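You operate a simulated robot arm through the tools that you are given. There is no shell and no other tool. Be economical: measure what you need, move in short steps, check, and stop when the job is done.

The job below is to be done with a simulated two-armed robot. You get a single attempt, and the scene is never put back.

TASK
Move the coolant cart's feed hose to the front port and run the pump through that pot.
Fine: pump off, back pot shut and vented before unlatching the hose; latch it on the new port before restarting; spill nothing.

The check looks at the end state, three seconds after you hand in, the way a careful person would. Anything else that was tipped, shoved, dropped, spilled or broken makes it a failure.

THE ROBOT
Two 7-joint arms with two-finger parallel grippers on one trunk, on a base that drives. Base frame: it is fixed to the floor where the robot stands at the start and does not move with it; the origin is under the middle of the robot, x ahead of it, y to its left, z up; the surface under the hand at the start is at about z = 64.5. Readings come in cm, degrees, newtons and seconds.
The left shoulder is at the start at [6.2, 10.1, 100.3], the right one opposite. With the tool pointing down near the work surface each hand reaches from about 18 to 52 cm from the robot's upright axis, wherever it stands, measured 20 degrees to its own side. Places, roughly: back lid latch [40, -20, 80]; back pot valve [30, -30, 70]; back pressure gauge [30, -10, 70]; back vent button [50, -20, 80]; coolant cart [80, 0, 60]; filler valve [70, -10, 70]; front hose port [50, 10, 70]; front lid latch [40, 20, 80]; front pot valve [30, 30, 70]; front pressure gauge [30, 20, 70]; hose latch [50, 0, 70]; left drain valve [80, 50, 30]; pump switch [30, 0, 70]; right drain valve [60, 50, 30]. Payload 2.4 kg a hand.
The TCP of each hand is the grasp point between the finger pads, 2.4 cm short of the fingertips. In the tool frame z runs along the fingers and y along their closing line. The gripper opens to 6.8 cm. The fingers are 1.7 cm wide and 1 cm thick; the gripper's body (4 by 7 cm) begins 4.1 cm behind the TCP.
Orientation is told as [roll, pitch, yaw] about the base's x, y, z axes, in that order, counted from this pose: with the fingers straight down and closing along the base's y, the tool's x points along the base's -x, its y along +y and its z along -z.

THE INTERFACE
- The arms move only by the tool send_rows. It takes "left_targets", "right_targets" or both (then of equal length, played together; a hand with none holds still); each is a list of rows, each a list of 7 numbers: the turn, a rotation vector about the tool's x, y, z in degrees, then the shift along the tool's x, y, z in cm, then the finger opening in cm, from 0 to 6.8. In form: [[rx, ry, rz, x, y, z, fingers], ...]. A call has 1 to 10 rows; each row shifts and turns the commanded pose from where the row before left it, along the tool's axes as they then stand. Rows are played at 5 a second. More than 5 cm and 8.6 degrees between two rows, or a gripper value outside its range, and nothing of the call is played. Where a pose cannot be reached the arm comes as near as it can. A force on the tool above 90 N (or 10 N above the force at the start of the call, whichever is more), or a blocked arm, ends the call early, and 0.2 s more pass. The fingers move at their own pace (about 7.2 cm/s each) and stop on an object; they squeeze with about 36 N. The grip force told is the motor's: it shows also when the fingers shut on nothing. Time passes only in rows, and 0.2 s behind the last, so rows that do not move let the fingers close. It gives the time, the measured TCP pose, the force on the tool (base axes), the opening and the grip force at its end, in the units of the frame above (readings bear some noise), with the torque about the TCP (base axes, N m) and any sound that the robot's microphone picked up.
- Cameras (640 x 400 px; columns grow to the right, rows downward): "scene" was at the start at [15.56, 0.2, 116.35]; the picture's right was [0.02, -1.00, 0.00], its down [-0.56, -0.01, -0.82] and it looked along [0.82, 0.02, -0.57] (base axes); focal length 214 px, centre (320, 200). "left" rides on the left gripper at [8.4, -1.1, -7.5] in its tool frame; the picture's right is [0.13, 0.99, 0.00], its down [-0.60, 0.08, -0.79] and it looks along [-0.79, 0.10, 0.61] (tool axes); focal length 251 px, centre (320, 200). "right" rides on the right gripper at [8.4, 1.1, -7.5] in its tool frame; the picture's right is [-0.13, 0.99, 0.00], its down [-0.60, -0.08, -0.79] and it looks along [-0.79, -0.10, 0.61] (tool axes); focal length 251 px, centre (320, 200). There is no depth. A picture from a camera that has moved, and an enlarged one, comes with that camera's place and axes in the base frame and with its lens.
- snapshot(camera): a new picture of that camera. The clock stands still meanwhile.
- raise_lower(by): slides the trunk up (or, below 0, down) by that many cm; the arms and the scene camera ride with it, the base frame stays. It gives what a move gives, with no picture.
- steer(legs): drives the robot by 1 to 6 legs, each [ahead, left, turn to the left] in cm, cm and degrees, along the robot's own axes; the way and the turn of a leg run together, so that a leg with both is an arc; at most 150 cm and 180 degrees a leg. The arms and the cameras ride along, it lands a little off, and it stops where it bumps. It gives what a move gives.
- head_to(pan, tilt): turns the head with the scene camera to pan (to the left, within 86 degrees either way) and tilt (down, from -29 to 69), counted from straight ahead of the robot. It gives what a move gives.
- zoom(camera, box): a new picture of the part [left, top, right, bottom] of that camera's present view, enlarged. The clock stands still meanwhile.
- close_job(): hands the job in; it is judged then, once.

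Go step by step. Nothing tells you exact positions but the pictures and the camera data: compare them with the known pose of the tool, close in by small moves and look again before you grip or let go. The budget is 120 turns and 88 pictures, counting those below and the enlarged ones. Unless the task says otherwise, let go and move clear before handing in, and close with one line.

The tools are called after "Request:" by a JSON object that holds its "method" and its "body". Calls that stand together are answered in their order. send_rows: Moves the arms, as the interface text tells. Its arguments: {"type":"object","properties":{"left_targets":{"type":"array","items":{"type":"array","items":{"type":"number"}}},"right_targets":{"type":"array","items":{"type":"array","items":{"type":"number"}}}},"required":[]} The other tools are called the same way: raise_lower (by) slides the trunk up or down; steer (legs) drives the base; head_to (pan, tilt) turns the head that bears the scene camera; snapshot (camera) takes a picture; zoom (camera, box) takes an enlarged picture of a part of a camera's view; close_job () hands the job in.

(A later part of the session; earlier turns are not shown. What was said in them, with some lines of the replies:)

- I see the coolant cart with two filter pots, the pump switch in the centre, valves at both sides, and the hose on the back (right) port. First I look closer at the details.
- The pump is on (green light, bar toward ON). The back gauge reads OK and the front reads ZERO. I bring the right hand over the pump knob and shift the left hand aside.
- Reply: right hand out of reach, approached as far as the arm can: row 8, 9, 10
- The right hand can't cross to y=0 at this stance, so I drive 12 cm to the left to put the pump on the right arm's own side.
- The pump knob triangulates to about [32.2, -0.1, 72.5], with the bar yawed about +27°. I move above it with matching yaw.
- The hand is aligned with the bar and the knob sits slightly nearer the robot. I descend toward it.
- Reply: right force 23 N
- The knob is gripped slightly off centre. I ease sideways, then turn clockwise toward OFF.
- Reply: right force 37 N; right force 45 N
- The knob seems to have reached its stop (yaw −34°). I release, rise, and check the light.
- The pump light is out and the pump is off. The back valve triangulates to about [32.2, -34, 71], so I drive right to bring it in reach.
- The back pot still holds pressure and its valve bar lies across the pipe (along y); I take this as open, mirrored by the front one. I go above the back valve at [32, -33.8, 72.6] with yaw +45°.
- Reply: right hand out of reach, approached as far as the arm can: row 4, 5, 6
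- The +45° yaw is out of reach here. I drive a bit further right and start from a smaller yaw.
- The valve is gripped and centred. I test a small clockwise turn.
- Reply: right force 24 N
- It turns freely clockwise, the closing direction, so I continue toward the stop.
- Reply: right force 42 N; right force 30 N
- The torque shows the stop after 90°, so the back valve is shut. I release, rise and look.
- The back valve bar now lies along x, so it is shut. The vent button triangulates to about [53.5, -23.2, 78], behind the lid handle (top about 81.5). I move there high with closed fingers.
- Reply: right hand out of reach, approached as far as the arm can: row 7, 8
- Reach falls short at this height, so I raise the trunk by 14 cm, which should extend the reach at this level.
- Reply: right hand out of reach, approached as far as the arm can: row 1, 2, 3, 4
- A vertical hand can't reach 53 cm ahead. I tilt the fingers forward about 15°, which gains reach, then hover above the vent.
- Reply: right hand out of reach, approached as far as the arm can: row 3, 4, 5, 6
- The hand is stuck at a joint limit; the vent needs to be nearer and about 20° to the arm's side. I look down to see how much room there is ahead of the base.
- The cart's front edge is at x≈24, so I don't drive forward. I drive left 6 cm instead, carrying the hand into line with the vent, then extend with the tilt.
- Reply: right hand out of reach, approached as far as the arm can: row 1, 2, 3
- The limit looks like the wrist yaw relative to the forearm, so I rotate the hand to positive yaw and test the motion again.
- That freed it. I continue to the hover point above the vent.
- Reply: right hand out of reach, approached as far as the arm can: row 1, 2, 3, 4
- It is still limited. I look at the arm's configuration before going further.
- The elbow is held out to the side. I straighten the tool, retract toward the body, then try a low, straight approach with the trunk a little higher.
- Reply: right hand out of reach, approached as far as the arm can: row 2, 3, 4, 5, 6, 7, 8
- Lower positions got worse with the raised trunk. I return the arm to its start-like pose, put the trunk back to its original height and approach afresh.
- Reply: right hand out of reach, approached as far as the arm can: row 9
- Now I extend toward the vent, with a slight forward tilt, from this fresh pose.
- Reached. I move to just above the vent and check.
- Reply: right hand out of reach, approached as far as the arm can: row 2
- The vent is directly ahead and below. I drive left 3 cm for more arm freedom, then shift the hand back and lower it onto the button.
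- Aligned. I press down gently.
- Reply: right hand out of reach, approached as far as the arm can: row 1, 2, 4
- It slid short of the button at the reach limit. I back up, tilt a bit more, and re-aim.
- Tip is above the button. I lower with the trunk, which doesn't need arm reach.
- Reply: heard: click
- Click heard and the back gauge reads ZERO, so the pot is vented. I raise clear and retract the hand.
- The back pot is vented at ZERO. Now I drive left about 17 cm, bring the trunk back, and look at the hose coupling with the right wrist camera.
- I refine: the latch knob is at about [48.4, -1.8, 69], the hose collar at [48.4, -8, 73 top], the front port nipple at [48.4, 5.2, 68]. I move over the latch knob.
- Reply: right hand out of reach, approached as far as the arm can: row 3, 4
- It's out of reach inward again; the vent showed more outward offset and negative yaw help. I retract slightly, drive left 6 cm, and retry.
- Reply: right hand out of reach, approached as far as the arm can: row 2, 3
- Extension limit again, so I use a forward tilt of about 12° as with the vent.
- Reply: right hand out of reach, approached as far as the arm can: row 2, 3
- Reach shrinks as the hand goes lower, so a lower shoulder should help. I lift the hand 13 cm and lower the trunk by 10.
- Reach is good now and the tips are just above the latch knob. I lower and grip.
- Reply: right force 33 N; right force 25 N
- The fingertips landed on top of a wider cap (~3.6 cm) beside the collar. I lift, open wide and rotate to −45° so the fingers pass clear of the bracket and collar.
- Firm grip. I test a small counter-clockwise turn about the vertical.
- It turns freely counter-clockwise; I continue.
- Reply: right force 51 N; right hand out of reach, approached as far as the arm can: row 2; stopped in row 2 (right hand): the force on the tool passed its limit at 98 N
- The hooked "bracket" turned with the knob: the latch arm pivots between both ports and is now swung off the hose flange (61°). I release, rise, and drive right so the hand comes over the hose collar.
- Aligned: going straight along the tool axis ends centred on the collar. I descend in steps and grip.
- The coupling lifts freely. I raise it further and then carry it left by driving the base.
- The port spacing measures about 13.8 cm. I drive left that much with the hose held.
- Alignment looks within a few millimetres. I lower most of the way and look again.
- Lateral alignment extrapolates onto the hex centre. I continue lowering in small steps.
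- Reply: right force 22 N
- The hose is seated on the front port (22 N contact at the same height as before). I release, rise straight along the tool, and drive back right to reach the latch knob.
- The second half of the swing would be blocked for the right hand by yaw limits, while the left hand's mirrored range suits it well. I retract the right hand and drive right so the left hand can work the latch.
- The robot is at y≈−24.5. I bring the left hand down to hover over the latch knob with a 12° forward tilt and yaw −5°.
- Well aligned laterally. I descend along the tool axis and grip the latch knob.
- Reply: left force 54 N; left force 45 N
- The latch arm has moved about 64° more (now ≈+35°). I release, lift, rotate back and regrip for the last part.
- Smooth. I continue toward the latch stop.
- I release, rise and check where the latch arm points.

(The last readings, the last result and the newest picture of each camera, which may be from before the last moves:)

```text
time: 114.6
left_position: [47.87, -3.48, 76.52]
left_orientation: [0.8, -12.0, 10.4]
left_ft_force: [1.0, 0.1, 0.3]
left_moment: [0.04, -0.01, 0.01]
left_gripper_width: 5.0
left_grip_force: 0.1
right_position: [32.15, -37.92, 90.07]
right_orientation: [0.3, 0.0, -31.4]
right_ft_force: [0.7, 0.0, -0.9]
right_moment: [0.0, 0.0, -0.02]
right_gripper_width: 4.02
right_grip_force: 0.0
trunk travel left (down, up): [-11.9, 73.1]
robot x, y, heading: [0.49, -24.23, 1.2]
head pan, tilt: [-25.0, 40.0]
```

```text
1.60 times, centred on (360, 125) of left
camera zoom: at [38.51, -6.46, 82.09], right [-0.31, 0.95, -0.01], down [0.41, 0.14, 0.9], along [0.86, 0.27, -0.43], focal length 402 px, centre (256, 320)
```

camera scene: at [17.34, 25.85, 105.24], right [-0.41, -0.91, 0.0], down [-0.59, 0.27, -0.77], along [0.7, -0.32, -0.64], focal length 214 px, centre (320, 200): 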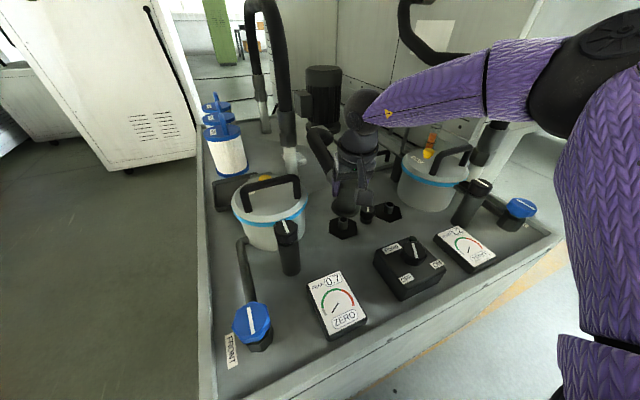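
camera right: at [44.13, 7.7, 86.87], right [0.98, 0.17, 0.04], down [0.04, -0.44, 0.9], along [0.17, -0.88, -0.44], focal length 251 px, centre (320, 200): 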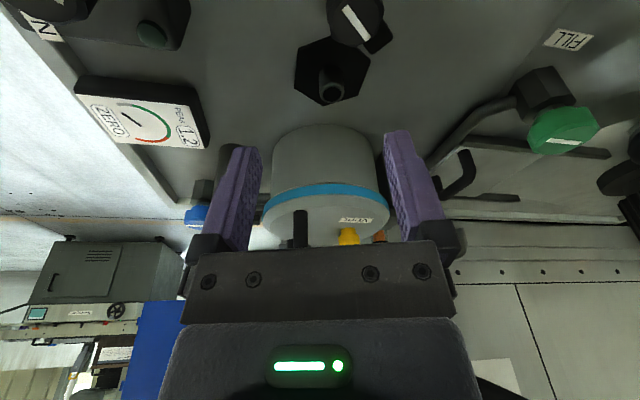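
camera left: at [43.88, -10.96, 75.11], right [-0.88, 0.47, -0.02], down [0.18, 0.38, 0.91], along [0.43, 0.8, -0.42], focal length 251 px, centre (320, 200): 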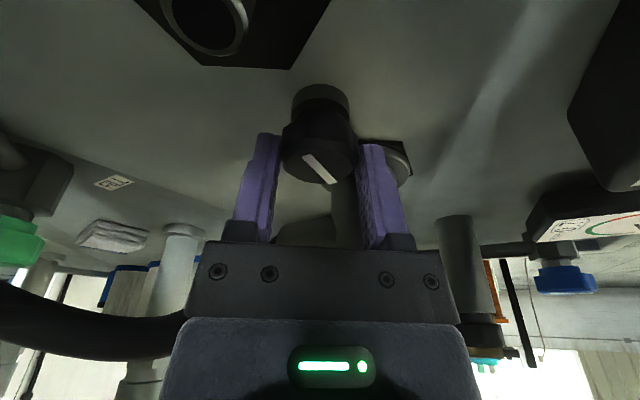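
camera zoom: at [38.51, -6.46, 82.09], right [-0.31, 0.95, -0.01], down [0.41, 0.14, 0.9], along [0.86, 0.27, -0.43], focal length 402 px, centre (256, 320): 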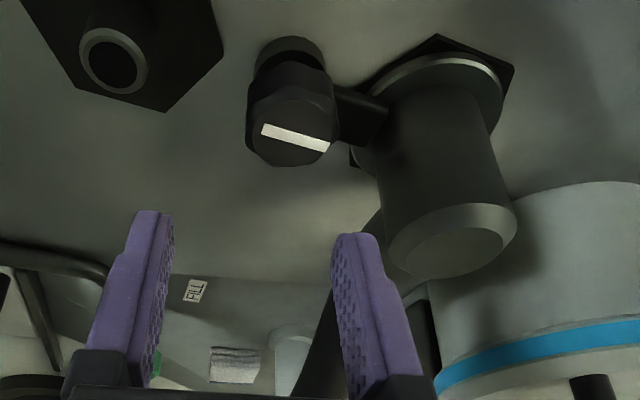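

The latch arm now overlaps the front hose flange and its bar lies along y, so it is latched. Next is the front pot valve (mirror of the back one, about [32, 30.6, 72.6]). I raise the trunk, retract the left hand, and drive left.

Request:
{"method": "raise_lower", "body": {"by": 10}}

Request:
{"method": "send_rows", "body": {"left_targets": [[0, 6, 0, 3, 0, 0, 6.8], [0, 6, 0, 4, 0, 0, 6.8], [-0.8, 0, 6, 4.2, 0, 0, 6.8], [0, 0, 8, 4.2, 0, 0, 6.8], [0, 0, 8, 0, 0, 0, 6.8], [0, 0, 8, 0, 0, 0, 6.8]]}}

Request:
{"method": "steer", "body": {"legs": [[-0.6, 33, -1]]}}

Request:
{"method": "snapshot", "body": {"camera": "left"}}

```text
time: 116.0
left_position: [47.75, -3.41, 86.48]
left_orientation: [0.9, -12.0, 10.6]
left_ft_force: [-0.4, 1.0, -0.4]
left_moment: [0.01, 0.0, 0.03]
left_gripper_width: 5.02
left_grip_force: 0.0
right_position: [32.08, -37.92, 99.99]
right_orientation: [0.1, 0.0, -31.3]
right_ft_force: [1.1, -0.4, -1.1]
right_moment: [-0.02, 0.01, 0.01]
right_gripper_width: 3.99
right_grip_force: 0.1
trunk travel left (down, up): [-21.9, 63.1]
robot x, y, heading: [0.89, -24.55, 1.1]
head pan, tilt: [-25.0, 40.0]
```

```text
time: 117.3
left_position: [32.58, -5.81, 85.39]
left_orientation: [1.5, 0.8, -19.4]
left_ft_force: [-0.2, -1.2, -0.4]
left_moment: [-0.03, -0.02, 0.01]
left_gripper_width: 6.8
left_grip_force: 0.1
right_position: [32.04, -37.95, 99.96]
right_orientation: [0.2, 0.0, -31.4]
right_ft_force: [0.3, 0.8, 1.0]
right_moment: [0.01, -0.03, -0.01]
right_gripper_width: 3.99
right_grip_force: 0.0
trunk travel left (down, up): [-21.9, 63.1]
robot x, y, heading: [0.99, -24.44, 1.0]
head pan, tilt: [-25.0, 40.0]
```

```text
time: 119.5
left_position: [32.01, 26.33, 85.43]
left_orientation: [1.3, 0.9, -20.2]
left_ft_force: [0.2, -0.3, 0.0]
left_moment: [0.01, 0.03, 0.0]
left_gripper_width: 6.81
left_grip_force: 0.1
right_position: [30.78, -5.65, 100.0]
right_orientation: [0.3, 0.0, -32.3]
right_ft_force: [0.2, -0.4, -0.6]
right_moment: [-0.01, 0.01, -0.02]
right_gripper_width: 4.01
right_grip_force: 0.0
trunk travel left (down, up): [-21.9, 63.1]
robot x, y, heading: [-0.45, 8.02, 0.1]
head pan, tilt: [-25.0, 40.0]
```

```text
7 pictures are left
camera left: at [23.8, 28.08, 93.01], right [0.22, 0.97, 0.03], down [0.6, -0.16, 0.79], along [0.77, -0.16, -0.62], focal length 251 px, centre (320, 200)
```

left: 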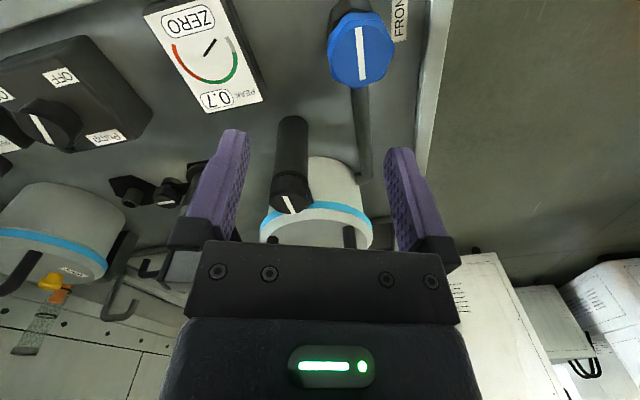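

Request:
{"method": "send_rows", "body": {"left_targets": [[1.3, -0.9, 0, 0.5, 1.7, 2, 6.8], [0, 0, 0, 0.5, 1.7, 3, 6.8], [0, 0, 0, 0, 0, 3.6, 6.8]]}}

Request:
{"method": "snapshot", "body": {"camera": "left"}}

```text
time: 120.3
left_position: [32.41, 30.2, 76.98]
left_orientation: [0.2, -0.2, -20.1]
left_ft_force: [1.2, 0.1, -0.9]
left_moment: [-0.01, 0.01, 0.03]
left_gripper_width: 6.79
left_grip_force: 0.0
right_position: [30.93, -5.66, 100.09]
right_orientation: [0.3, 0.0, -32.3]
right_ft_force: [-0.3, 0.2, -0.1]
right_moment: [0.01, 0.01, 0.03]
right_gripper_width: 4.01
right_grip_force: 0.0
trunk travel left (down, up): [-21.9, 63.1]
robot x, y, heading: [-0.36, 7.72, 0.0]
head pan, tilt: [-25.0, 40.0]
```

```text
6 pictures are left
camera left: at [24.14, 32.08, 84.48], right [0.22, 0.98, 0.0], down [0.59, -0.14, 0.8], along [0.78, -0.17, -0.61], focal length 251 px, centre (320, 200)
```

left: 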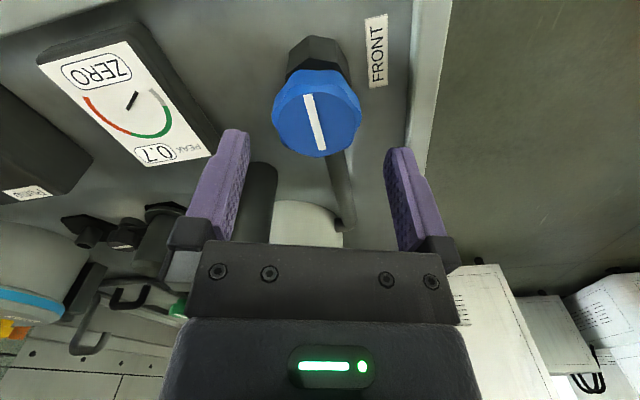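

Request:
{"method": "send_rows", "body": {"left_targets": [[0, 0, 0, 0.2, -0.2, 1.7, 6.8], [0, 0, 0, 0, 0, 1.7, 6.8], [0, 0, 0, 0, 0, 1.2, 6.8], [0, 0, 0, 0, 0, 0, 3], [0, 0, 0, 0, 0, 0, 3], [0, 0, 0, 0, 0, 0, 3]]}}

Request:
{"method": "send_rows", "body": {"left_targets": [[0, 0, -8, 0, 0, 0, 3], [0, 0, -8, 0, 0, 0, 3], [0, 0, -8, 0, 0, 0, 3]]}}

```text
time: 121.7
left_position: [32.03, 30.36, 72.29]
left_orientation: [0.3, -0.2, -20.0]
left_ft_force: [9.1, 26.5, 5.7]
left_moment: [0.89, -0.49, 0.33]
left_gripper_width: 5.06
left_grip_force: 45.1
right_position: [31.0, -5.47, 99.97]
right_orientation: [0.2, -0.1, -32.2]
right_ft_force: [0.3, 0.9, -0.5]
right_moment: [-0.02, 0.0, 0.03]
right_gripper_width: 4.0
right_grip_force: 0.0
trunk travel left (down, up): [-21.9, 63.1]
robot x, y, heading: [-0.45, 8.81, 0.2]
head pan, tilt: [-25.0, 40.0]
```

```text
time: 122.5
left_position: [32.0, 29.7, 72.32]
left_orientation: [0.0, -0.1, 3.8]
left_ft_force: [2.0, 6.5, 12.7]
left_moment: [0.02, 0.57, 0.08]
left_gripper_width: 5.06
left_grip_force: 45.0
right_position: [30.78, -5.7, 100.05]
right_orientation: [0.4, -0.1, -32.3]
right_ft_force: [0.3, 0.3, 0.3]
right_moment: [0.01, -0.02, 0.0]
right_gripper_width: 4.0
right_grip_force: 0.0
trunk travel left (down, up): [-21.9, 63.1]
robot x, y, heading: [-0.52, 8.52, 0.2]
head pan, tilt: [-25.0, 40.0]
```

The valve turns freely counter-clockwise (opening). I continue to the stop.

Request:
{"method": "send_rows", "body": {"left_targets": [[0, 0, -8, 0, 0, 0, 3], [0, 0, -8, 0, 0, 0, 3], [0, 0, -8, 0, 0, 0, 3], [0, 0, -8, 0, 0, 0, 3], [0, 0, -8, 0, 0, 0, 3]]}}

```text
time: 123.7
left_position: [32.25, 29.03, 72.4]
left_orientation: [-0.5, 0.0, 43.5]
left_ft_force: [20.8, -62.9, -13.4]
left_moment: [-0.02, -0.38, -0.82]
left_gripper_width: 5.09
left_grip_force: 44.4
right_position: [31.2, -6.16, 99.82]
right_orientation: [0.5, 0.2, -32.5]
right_ft_force: [0.4, -0.5, -0.7]
right_moment: [-0.02, -0.02, 0.01]
right_gripper_width: 4.01
right_grip_force: 0.0
trunk travel left (down, up): [-21.9, 63.1]
robot x, y, heading: [0.25, 8.1, 0.1]
head pan, tilt: [-25.0, 40.0]
```

Request:
{"method": "send_rows", "body": {"left_targets": [[0, 0, 0, 0.2, -0.45, 0, 3], [0, 0, -8, 0, 0, 0, 3], [0, 0, -8, 0, 0, 0, 3], [0, 0, -8, 0, 0, 0, 3]]}}

Request:
{"method": "snapshot", "body": {"camera": "left"}}

```text
time: 124.7
left_position: [32.67, 28.79, 72.32]
left_orientation: [-0.6, -0.1, 67.7]
left_ft_force: [31.5, -51.6, -3.9]
left_moment: [-0.08, -0.4, -0.64]
left_gripper_width: 5.09
left_grip_force: 44.8
right_position: [31.22, -6.19, 99.91]
right_orientation: [0.4, 0.1, -32.5]
right_ft_force: [1.0, 0.0, 1.2]
right_moment: [0.01, 0.01, -0.02]
right_gripper_width: 3.98
right_grip_force: 0.1
trunk travel left (down, up): [-21.9, 63.1]
robot x, y, heading: [-0.29, 7.97, -0.0]
head pan, tilt: [-25.0, 40.0]
```

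```text
5 pictures are left
camera left: at [30.51, 20.64, 79.83], right [-0.97, 0.26, -0.01], down [0.15, 0.59, 0.79], along [0.21, 0.77, -0.61], focal length 251 px, centre (320, 200)
```

left: 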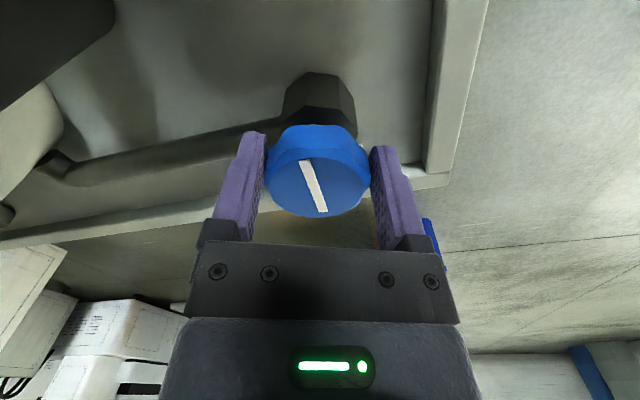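

Request:
{"method": "send_rows", "body": {"left_targets": [[0, 0, 0, -0.1, -0.35, 0, 3], [0, 0, -5, 0, 0, 0, 3], [0, 0, 0, 0, 0, 0, 3]]}}

```text
time: 125.5
left_position: [32.87, 28.78, 72.36]
left_orientation: [-0.6, -0.1, 72.7]
left_ft_force: [30.4, -43.6, 8.6]
left_moment: [-0.35, -0.38, -1.47]
left_gripper_width: 5.13
left_grip_force: 44.7
right_position: [31.07, -6.13, 99.96]
right_orientation: [0.4, 0.2, -32.4]
right_ft_force: [-0.3, 0.8, 1.0]
right_moment: [-0.01, 0.03, 0.02]
right_gripper_width: 3.99
right_grip_force: 0.0
trunk travel left (down, up): [-21.9, 63.1]
robot x, y, heading: [-0.42, 8.31, 0.0]
head pan, tilt: [-25.0, 40.0]
```

The stop is reached, so the front valve is open. I release and lift the left hand, drive left 4 cm, and bring the right hand over the pump knob (yaw −34°).

Request:
{"method": "send_rows", "body": {"left_targets": [[0, 0, 0, 0, 0, 0, 6.8], [0, 0, 0, 0, 0, 0, 6.8], [0, 0, 0, 0, 0, -3, 6.8], [0, 0, 0, 0, 0, -4, 6.8], [0, 0, 8, 0, 0, -4, 6.8], [0, 0, 8, 0, 0, -4, 6.8], [0, 0, 8, 0, 0, -4, 6.8], [0, 0, 8, 0, 0, -4, 6.8]]}}

Request:
{"method": "steer", "body": {"legs": [[0, 4, 0]]}}

```text
time: 127.3
left_position: [32.69, 29.27, 95.24]
left_orientation: [-0.1, -0.2, 40.7]
left_ft_force: [0.1, 0.3, -0.2]
left_moment: [0.02, 0.01, 0.02]
left_gripper_width: 6.8
left_grip_force: 0.1
right_position: [30.81, -5.66, 100.09]
right_orientation: [0.3, -0.1, -32.3]
right_ft_force: [-0.3, 0.1, 0.1]
right_moment: [-0.02, -0.01, 0.03]
right_gripper_width: 4.0
right_grip_force: 0.0
trunk travel left (down, up): [-21.9, 63.1]
robot x, y, heading: [-0.3, 7.53, 0.1]
head pan, tilt: [-25.0, 40.0]
```

```text
time: 128.2
left_position: [32.63, 33.36, 95.33]
left_orientation: [0.0, -0.2, 40.8]
left_ft_force: [-0.2, 0.0, -0.4]
left_moment: [0.01, 0.03, 0.02]
left_gripper_width: 6.82
left_grip_force: 0.1
right_position: [30.77, -1.65, 99.92]
right_orientation: [0.3, -0.1, -32.3]
right_ft_force: [-0.7, 0.7, -1.0]
right_moment: [-0.02, -0.02, 0.0]
right_gripper_width: 3.99
right_grip_force: 0.0
trunk travel left (down, up): [-21.9, 63.1]
robot x, y, heading: [-0.63, 12.32, 0.3]
head pan, tilt: [-25.0, 40.0]
```

Request:
{"method": "send_rows", "body": {"right_targets": [[0, 0, 1.5, 0, 0.3, 3.6, 6.8], [0, 0, 0, 0, 0.3, 3.6, 6.8], [0, 0, 0, -0.1, 0.3, 3.6, 6.8], [0, 0, 0, -0.1, 0.3, 3.6, 6.8], [0, 0, 0, -0.1, 0.3, 3.6, 6.8], [0, 0, 0, 0, 0.3, 3.6, 6.8]]}}

Request:
{"method": "snapshot", "body": {"camera": "right"}}

```text
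time: 129.6
left_position: [32.68, 33.31, 95.3]
left_orientation: [0.0, -0.2, 40.8]
left_ft_force: [0.0, -0.8, -0.3]
left_moment: [-0.02, -0.01, -0.01]
left_gripper_width: 6.78
left_grip_force: 0.0
right_position: [32.05, -0.28, 78.24]
right_orientation: [0.3, 0.0, -33.8]
right_ft_force: [0.9, 0.0, -0.8]
right_moment: [-0.01, -0.01, 0.0]
right_gripper_width: 6.79
right_grip_force: 0.1
trunk travel left (down, up): [-21.9, 63.1]
robot x, y, heading: [-0.58, 12.14, 0.1]
head pan, tilt: [-25.0, 40.0]
```

```text
4 pictures are left
camera right: at [25.72, 5.35, 85.73], right [0.66, 0.75, 0.01], down [0.46, -0.4, 0.79], along [0.6, -0.52, -0.61], focal length 251 px, centre (320, 200)
```

right: 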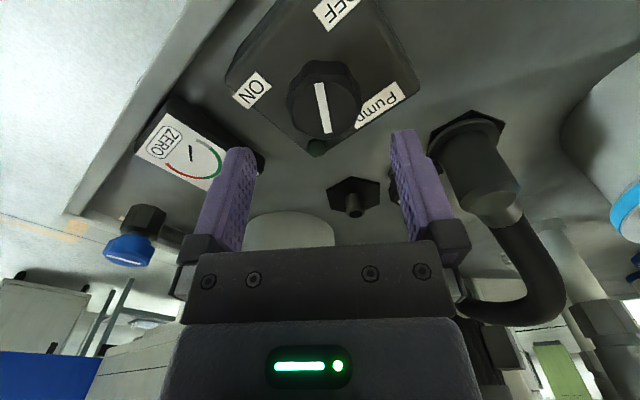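

Request:
{"method": "send_rows", "body": {"right_targets": [[0, 0, 0, 0.1, 0.25, 2, 6.8], [0, 0, 0, 0, 0, 2, 6.8], [0, 0, 0, 0, 0, 1.4, 6.8], [0, 0, 0, 0, 0, 0, 2], [0, 0, 0, 0, 0, 0, 2], [0, 0, 0, 0, 0, 0, 2]]}}

Request:
{"method": "send_rows", "body": {"right_targets": [[0, 0, -8, 0, 0, 0, 2], [0, 0, -8, 0, 0, 0, 2], [0, 0, -8, 0, 0, 0, 2], [0, 0, -8, 0, 0, 0, 2]]}}

```text
time: 131.0
left_position: [32.57, 33.29, 95.44]
left_orientation: [0.1, -0.3, 40.7]
left_ft_force: [-0.4, 0.2, 0.1]
left_moment: [0.03, 0.01, -0.02]
left_gripper_width: 6.78
left_grip_force: 0.1
right_position: [31.92, 0.08, 72.94]
right_orientation: [0.1, 0.0, -34.0]
right_ft_force: [-9.1, -15.6, -2.4]
right_moment: [-1.12, -0.08, -0.11]
right_gripper_width: 4.35
right_grip_force: 44.8
trunk travel left (down, up): [-21.9, 63.1]
robot x, y, heading: [-0.5, 12.62, 0.1]
head pan, tilt: [-25.0, 40.0]
```

```text
time: 132.0
left_position: [32.58, 33.07, 95.35]
left_orientation: [0.1, -0.4, 40.7]
left_ft_force: [0.4, -1.0, 0.4]
left_moment: [-0.01, 0.01, 0.0]
left_gripper_width: 6.81
left_grip_force: 0.1
right_position: [32.16, -0.01, 72.89]
right_orientation: [0.3, -0.1, -1.8]
right_ft_force: [-22.2, -25.6, -20.8]
right_moment: [-0.14, 0.55, -0.07]
right_gripper_width: 4.34
right_grip_force: 44.6
trunk travel left (down, up): [-21.9, 63.1]
robot x, y, heading: [-0.06, 12.32, 0.1]
head pan, tilt: [-25.0, 40.0]
```

Request:
{"method": "send_rows", "body": {"right_targets": [[0, 0, -8, 0.15, -0.2, 0, 2], [0, 0, -8, 0, 0, 0, 2], [0, 0, -8, 0, 0, 0, 2], [0, 0, -6, 0, 0, 0, 2]]}}

Request:
{"method": "send_rows", "body": {"right_targets": [[0, 0, 0, 0, 0, 0, 6.8], [0, 0, 0, 0, 0, 0, 6.8], [0, 0, 0, 0, 0, -3, 6.8], [0, 0, 0, 0, 0, -4, 6.8], [0, 0, 8, 0, 0, -4, 6.8], [0, 0, 8, 0, 0, -4, 6.8], [0, 0, 8, 0, -3, -4, 6.8], [0, 0, 8, 0, -4, -4, 6.8], [0, 0, 0, 0, -4, 0, 6.8]]}}

Request:
{"method": "head_to", "body": {"pan": -5, "tilt": 48}}

Request:
{"method": "snapshot", "body": {"camera": "scene"}}

```text
time: 133.0
left_position: [32.75, 33.35, 95.27]
left_orientation: [0.0, -0.2, 40.7]
left_ft_force: [-0.2, 0.5, 0.7]
left_moment: [0.01, 0.01, 0.0]
left_gripper_width: 6.78
left_grip_force: 0.1
right_position: [32.29, -0.24, 73.21]
right_orientation: [0.0, -0.5, 28.2]
right_ft_force: [3.2, -22.6, -10.3]
right_moment: [-0.88, -0.05, -0.88]
right_gripper_width: 4.35
right_grip_force: 44.9
trunk travel left (down, up): [-21.9, 63.1]
robot x, y, heading: [-0.45, 12.31, -0.0]
head pan, tilt: [-25.0, 40.0]
```

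```text
refused: row 8 steps farther than a row can; nothing moved
```

```text
time: 133.8
left_position: [32.74, 33.08, 95.25]
left_orientation: [0.2, -0.2, 40.8]
left_ft_force: [-0.3, 0.6, 0.3]
left_moment: [0.02, 0.04, -0.01]
left_gripper_width: 6.82
left_grip_force: 0.0
right_position: [32.39, -0.31, 73.14]
right_orientation: [0.1, -0.5, 28.2]
right_ft_force: [18.9, -28.3, 11.4]
right_moment: [-0.89, -0.85, -0.5]
right_gripper_width: 4.35
right_grip_force: 45.3
trunk travel left (down, up): [-21.9, 63.1]
robot x, y, heading: [-0.47, 12.63, 0.2]
head pan, tilt: [-5.0, 48.0]
```

```text
3 pictures are left
camera scene: at [14.39, 11.47, 114.37], right [-0.09, -1.0, 0.0], down [-0.74, 0.07, -0.67], along [0.67, -0.06, -0.74], focal length 214 px, centre (320, 200)
```

scene: 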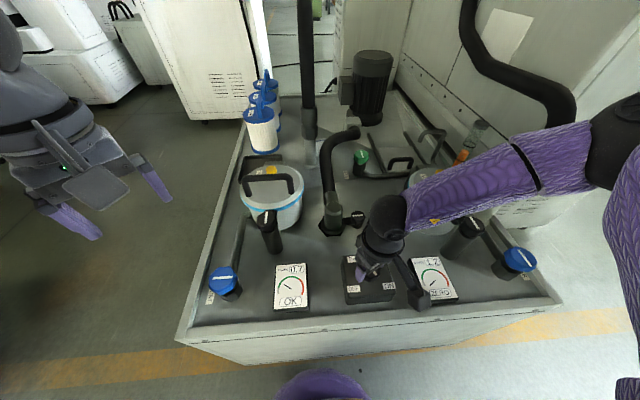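

The front gauge now reads OK with the pump on. I release the knob and move the right hand clear.

Request:
{"method": "send_rows", "body": {"right_targets": [[0, 0, 0, 0, 0, 0, 6.8], [0, 0, 0, 0, 0, 0, 6.8], [0, 0, 0, 0, 0, -3, 6.8], [0, 0, 0, 0, 0, -4, 6.8], [0, 0, 8, 0, 0, -4, 6.8], [0, 0, 8, 0, 0, -4, 6.8], [0, 0, 8, 0, -2, -4, 6.8], [0, 0, 8, 0, -4, 0, 6.8], [0, 0, 0, 0, -4, 0, 6.8]]}}

Request:
{"method": "zoom", "body": {"camera": "scene", "box": [190, 150, 550, 320]}}

```text
time: 135.8
left_position: [32.54, 33.28, 95.33]
left_orientation: [0.1, -0.1, 40.8]
left_ft_force: [-0.2, 0.4, -0.3]
left_moment: [0.01, 0.02, 0.0]
left_gripper_width: 6.78
left_grip_force: 0.2
right_position: [32.78, -10.19, 91.91]
right_orientation: [0.2, -0.2, -3.9]
right_ft_force: [0.0, 0.7, -0.1]
right_moment: [0.01, 0.0, -0.01]
right_gripper_width: 6.81
right_grip_force: 0.1
trunk travel left (down, up): [-21.9, 63.1]
robot x, y, heading: [-0.42, 12.49, 0.0]
head pan, tilt: [-5.0, 48.0]
```

```text
1.78 times, centred on (370, 235) of scene
camera zoom: at [14.27, 11.7, 114.36], right [-0.08, -1.0, 0.0], down [-0.74, 0.06, -0.67], along [0.67, -0.06, -0.74], focal length 381 px, centre (231, 138)
```

zoom: 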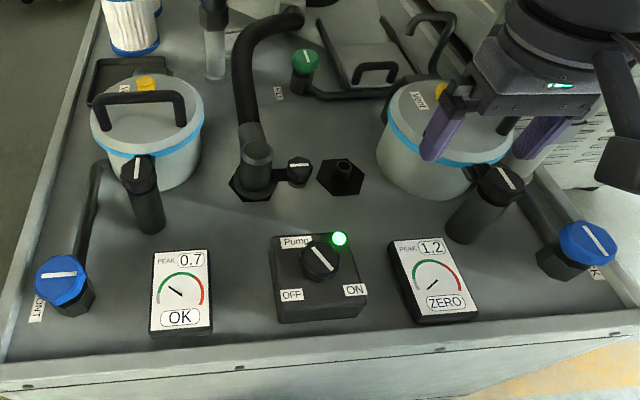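

The pump light is on, the front gauge reads OK and the back gauge ZERO. The hose is latched on the front port and both hands are clear, so I hand in.

Request:
{"method": "close_job", "body": {}}

```text
The job is handed in.
```

The feed hose is now latched on the front port and the pump is running through the front pot. The front gauge reads OK. The back pot is shut and vented, and its gauge reads ZERO. I saw no spill.
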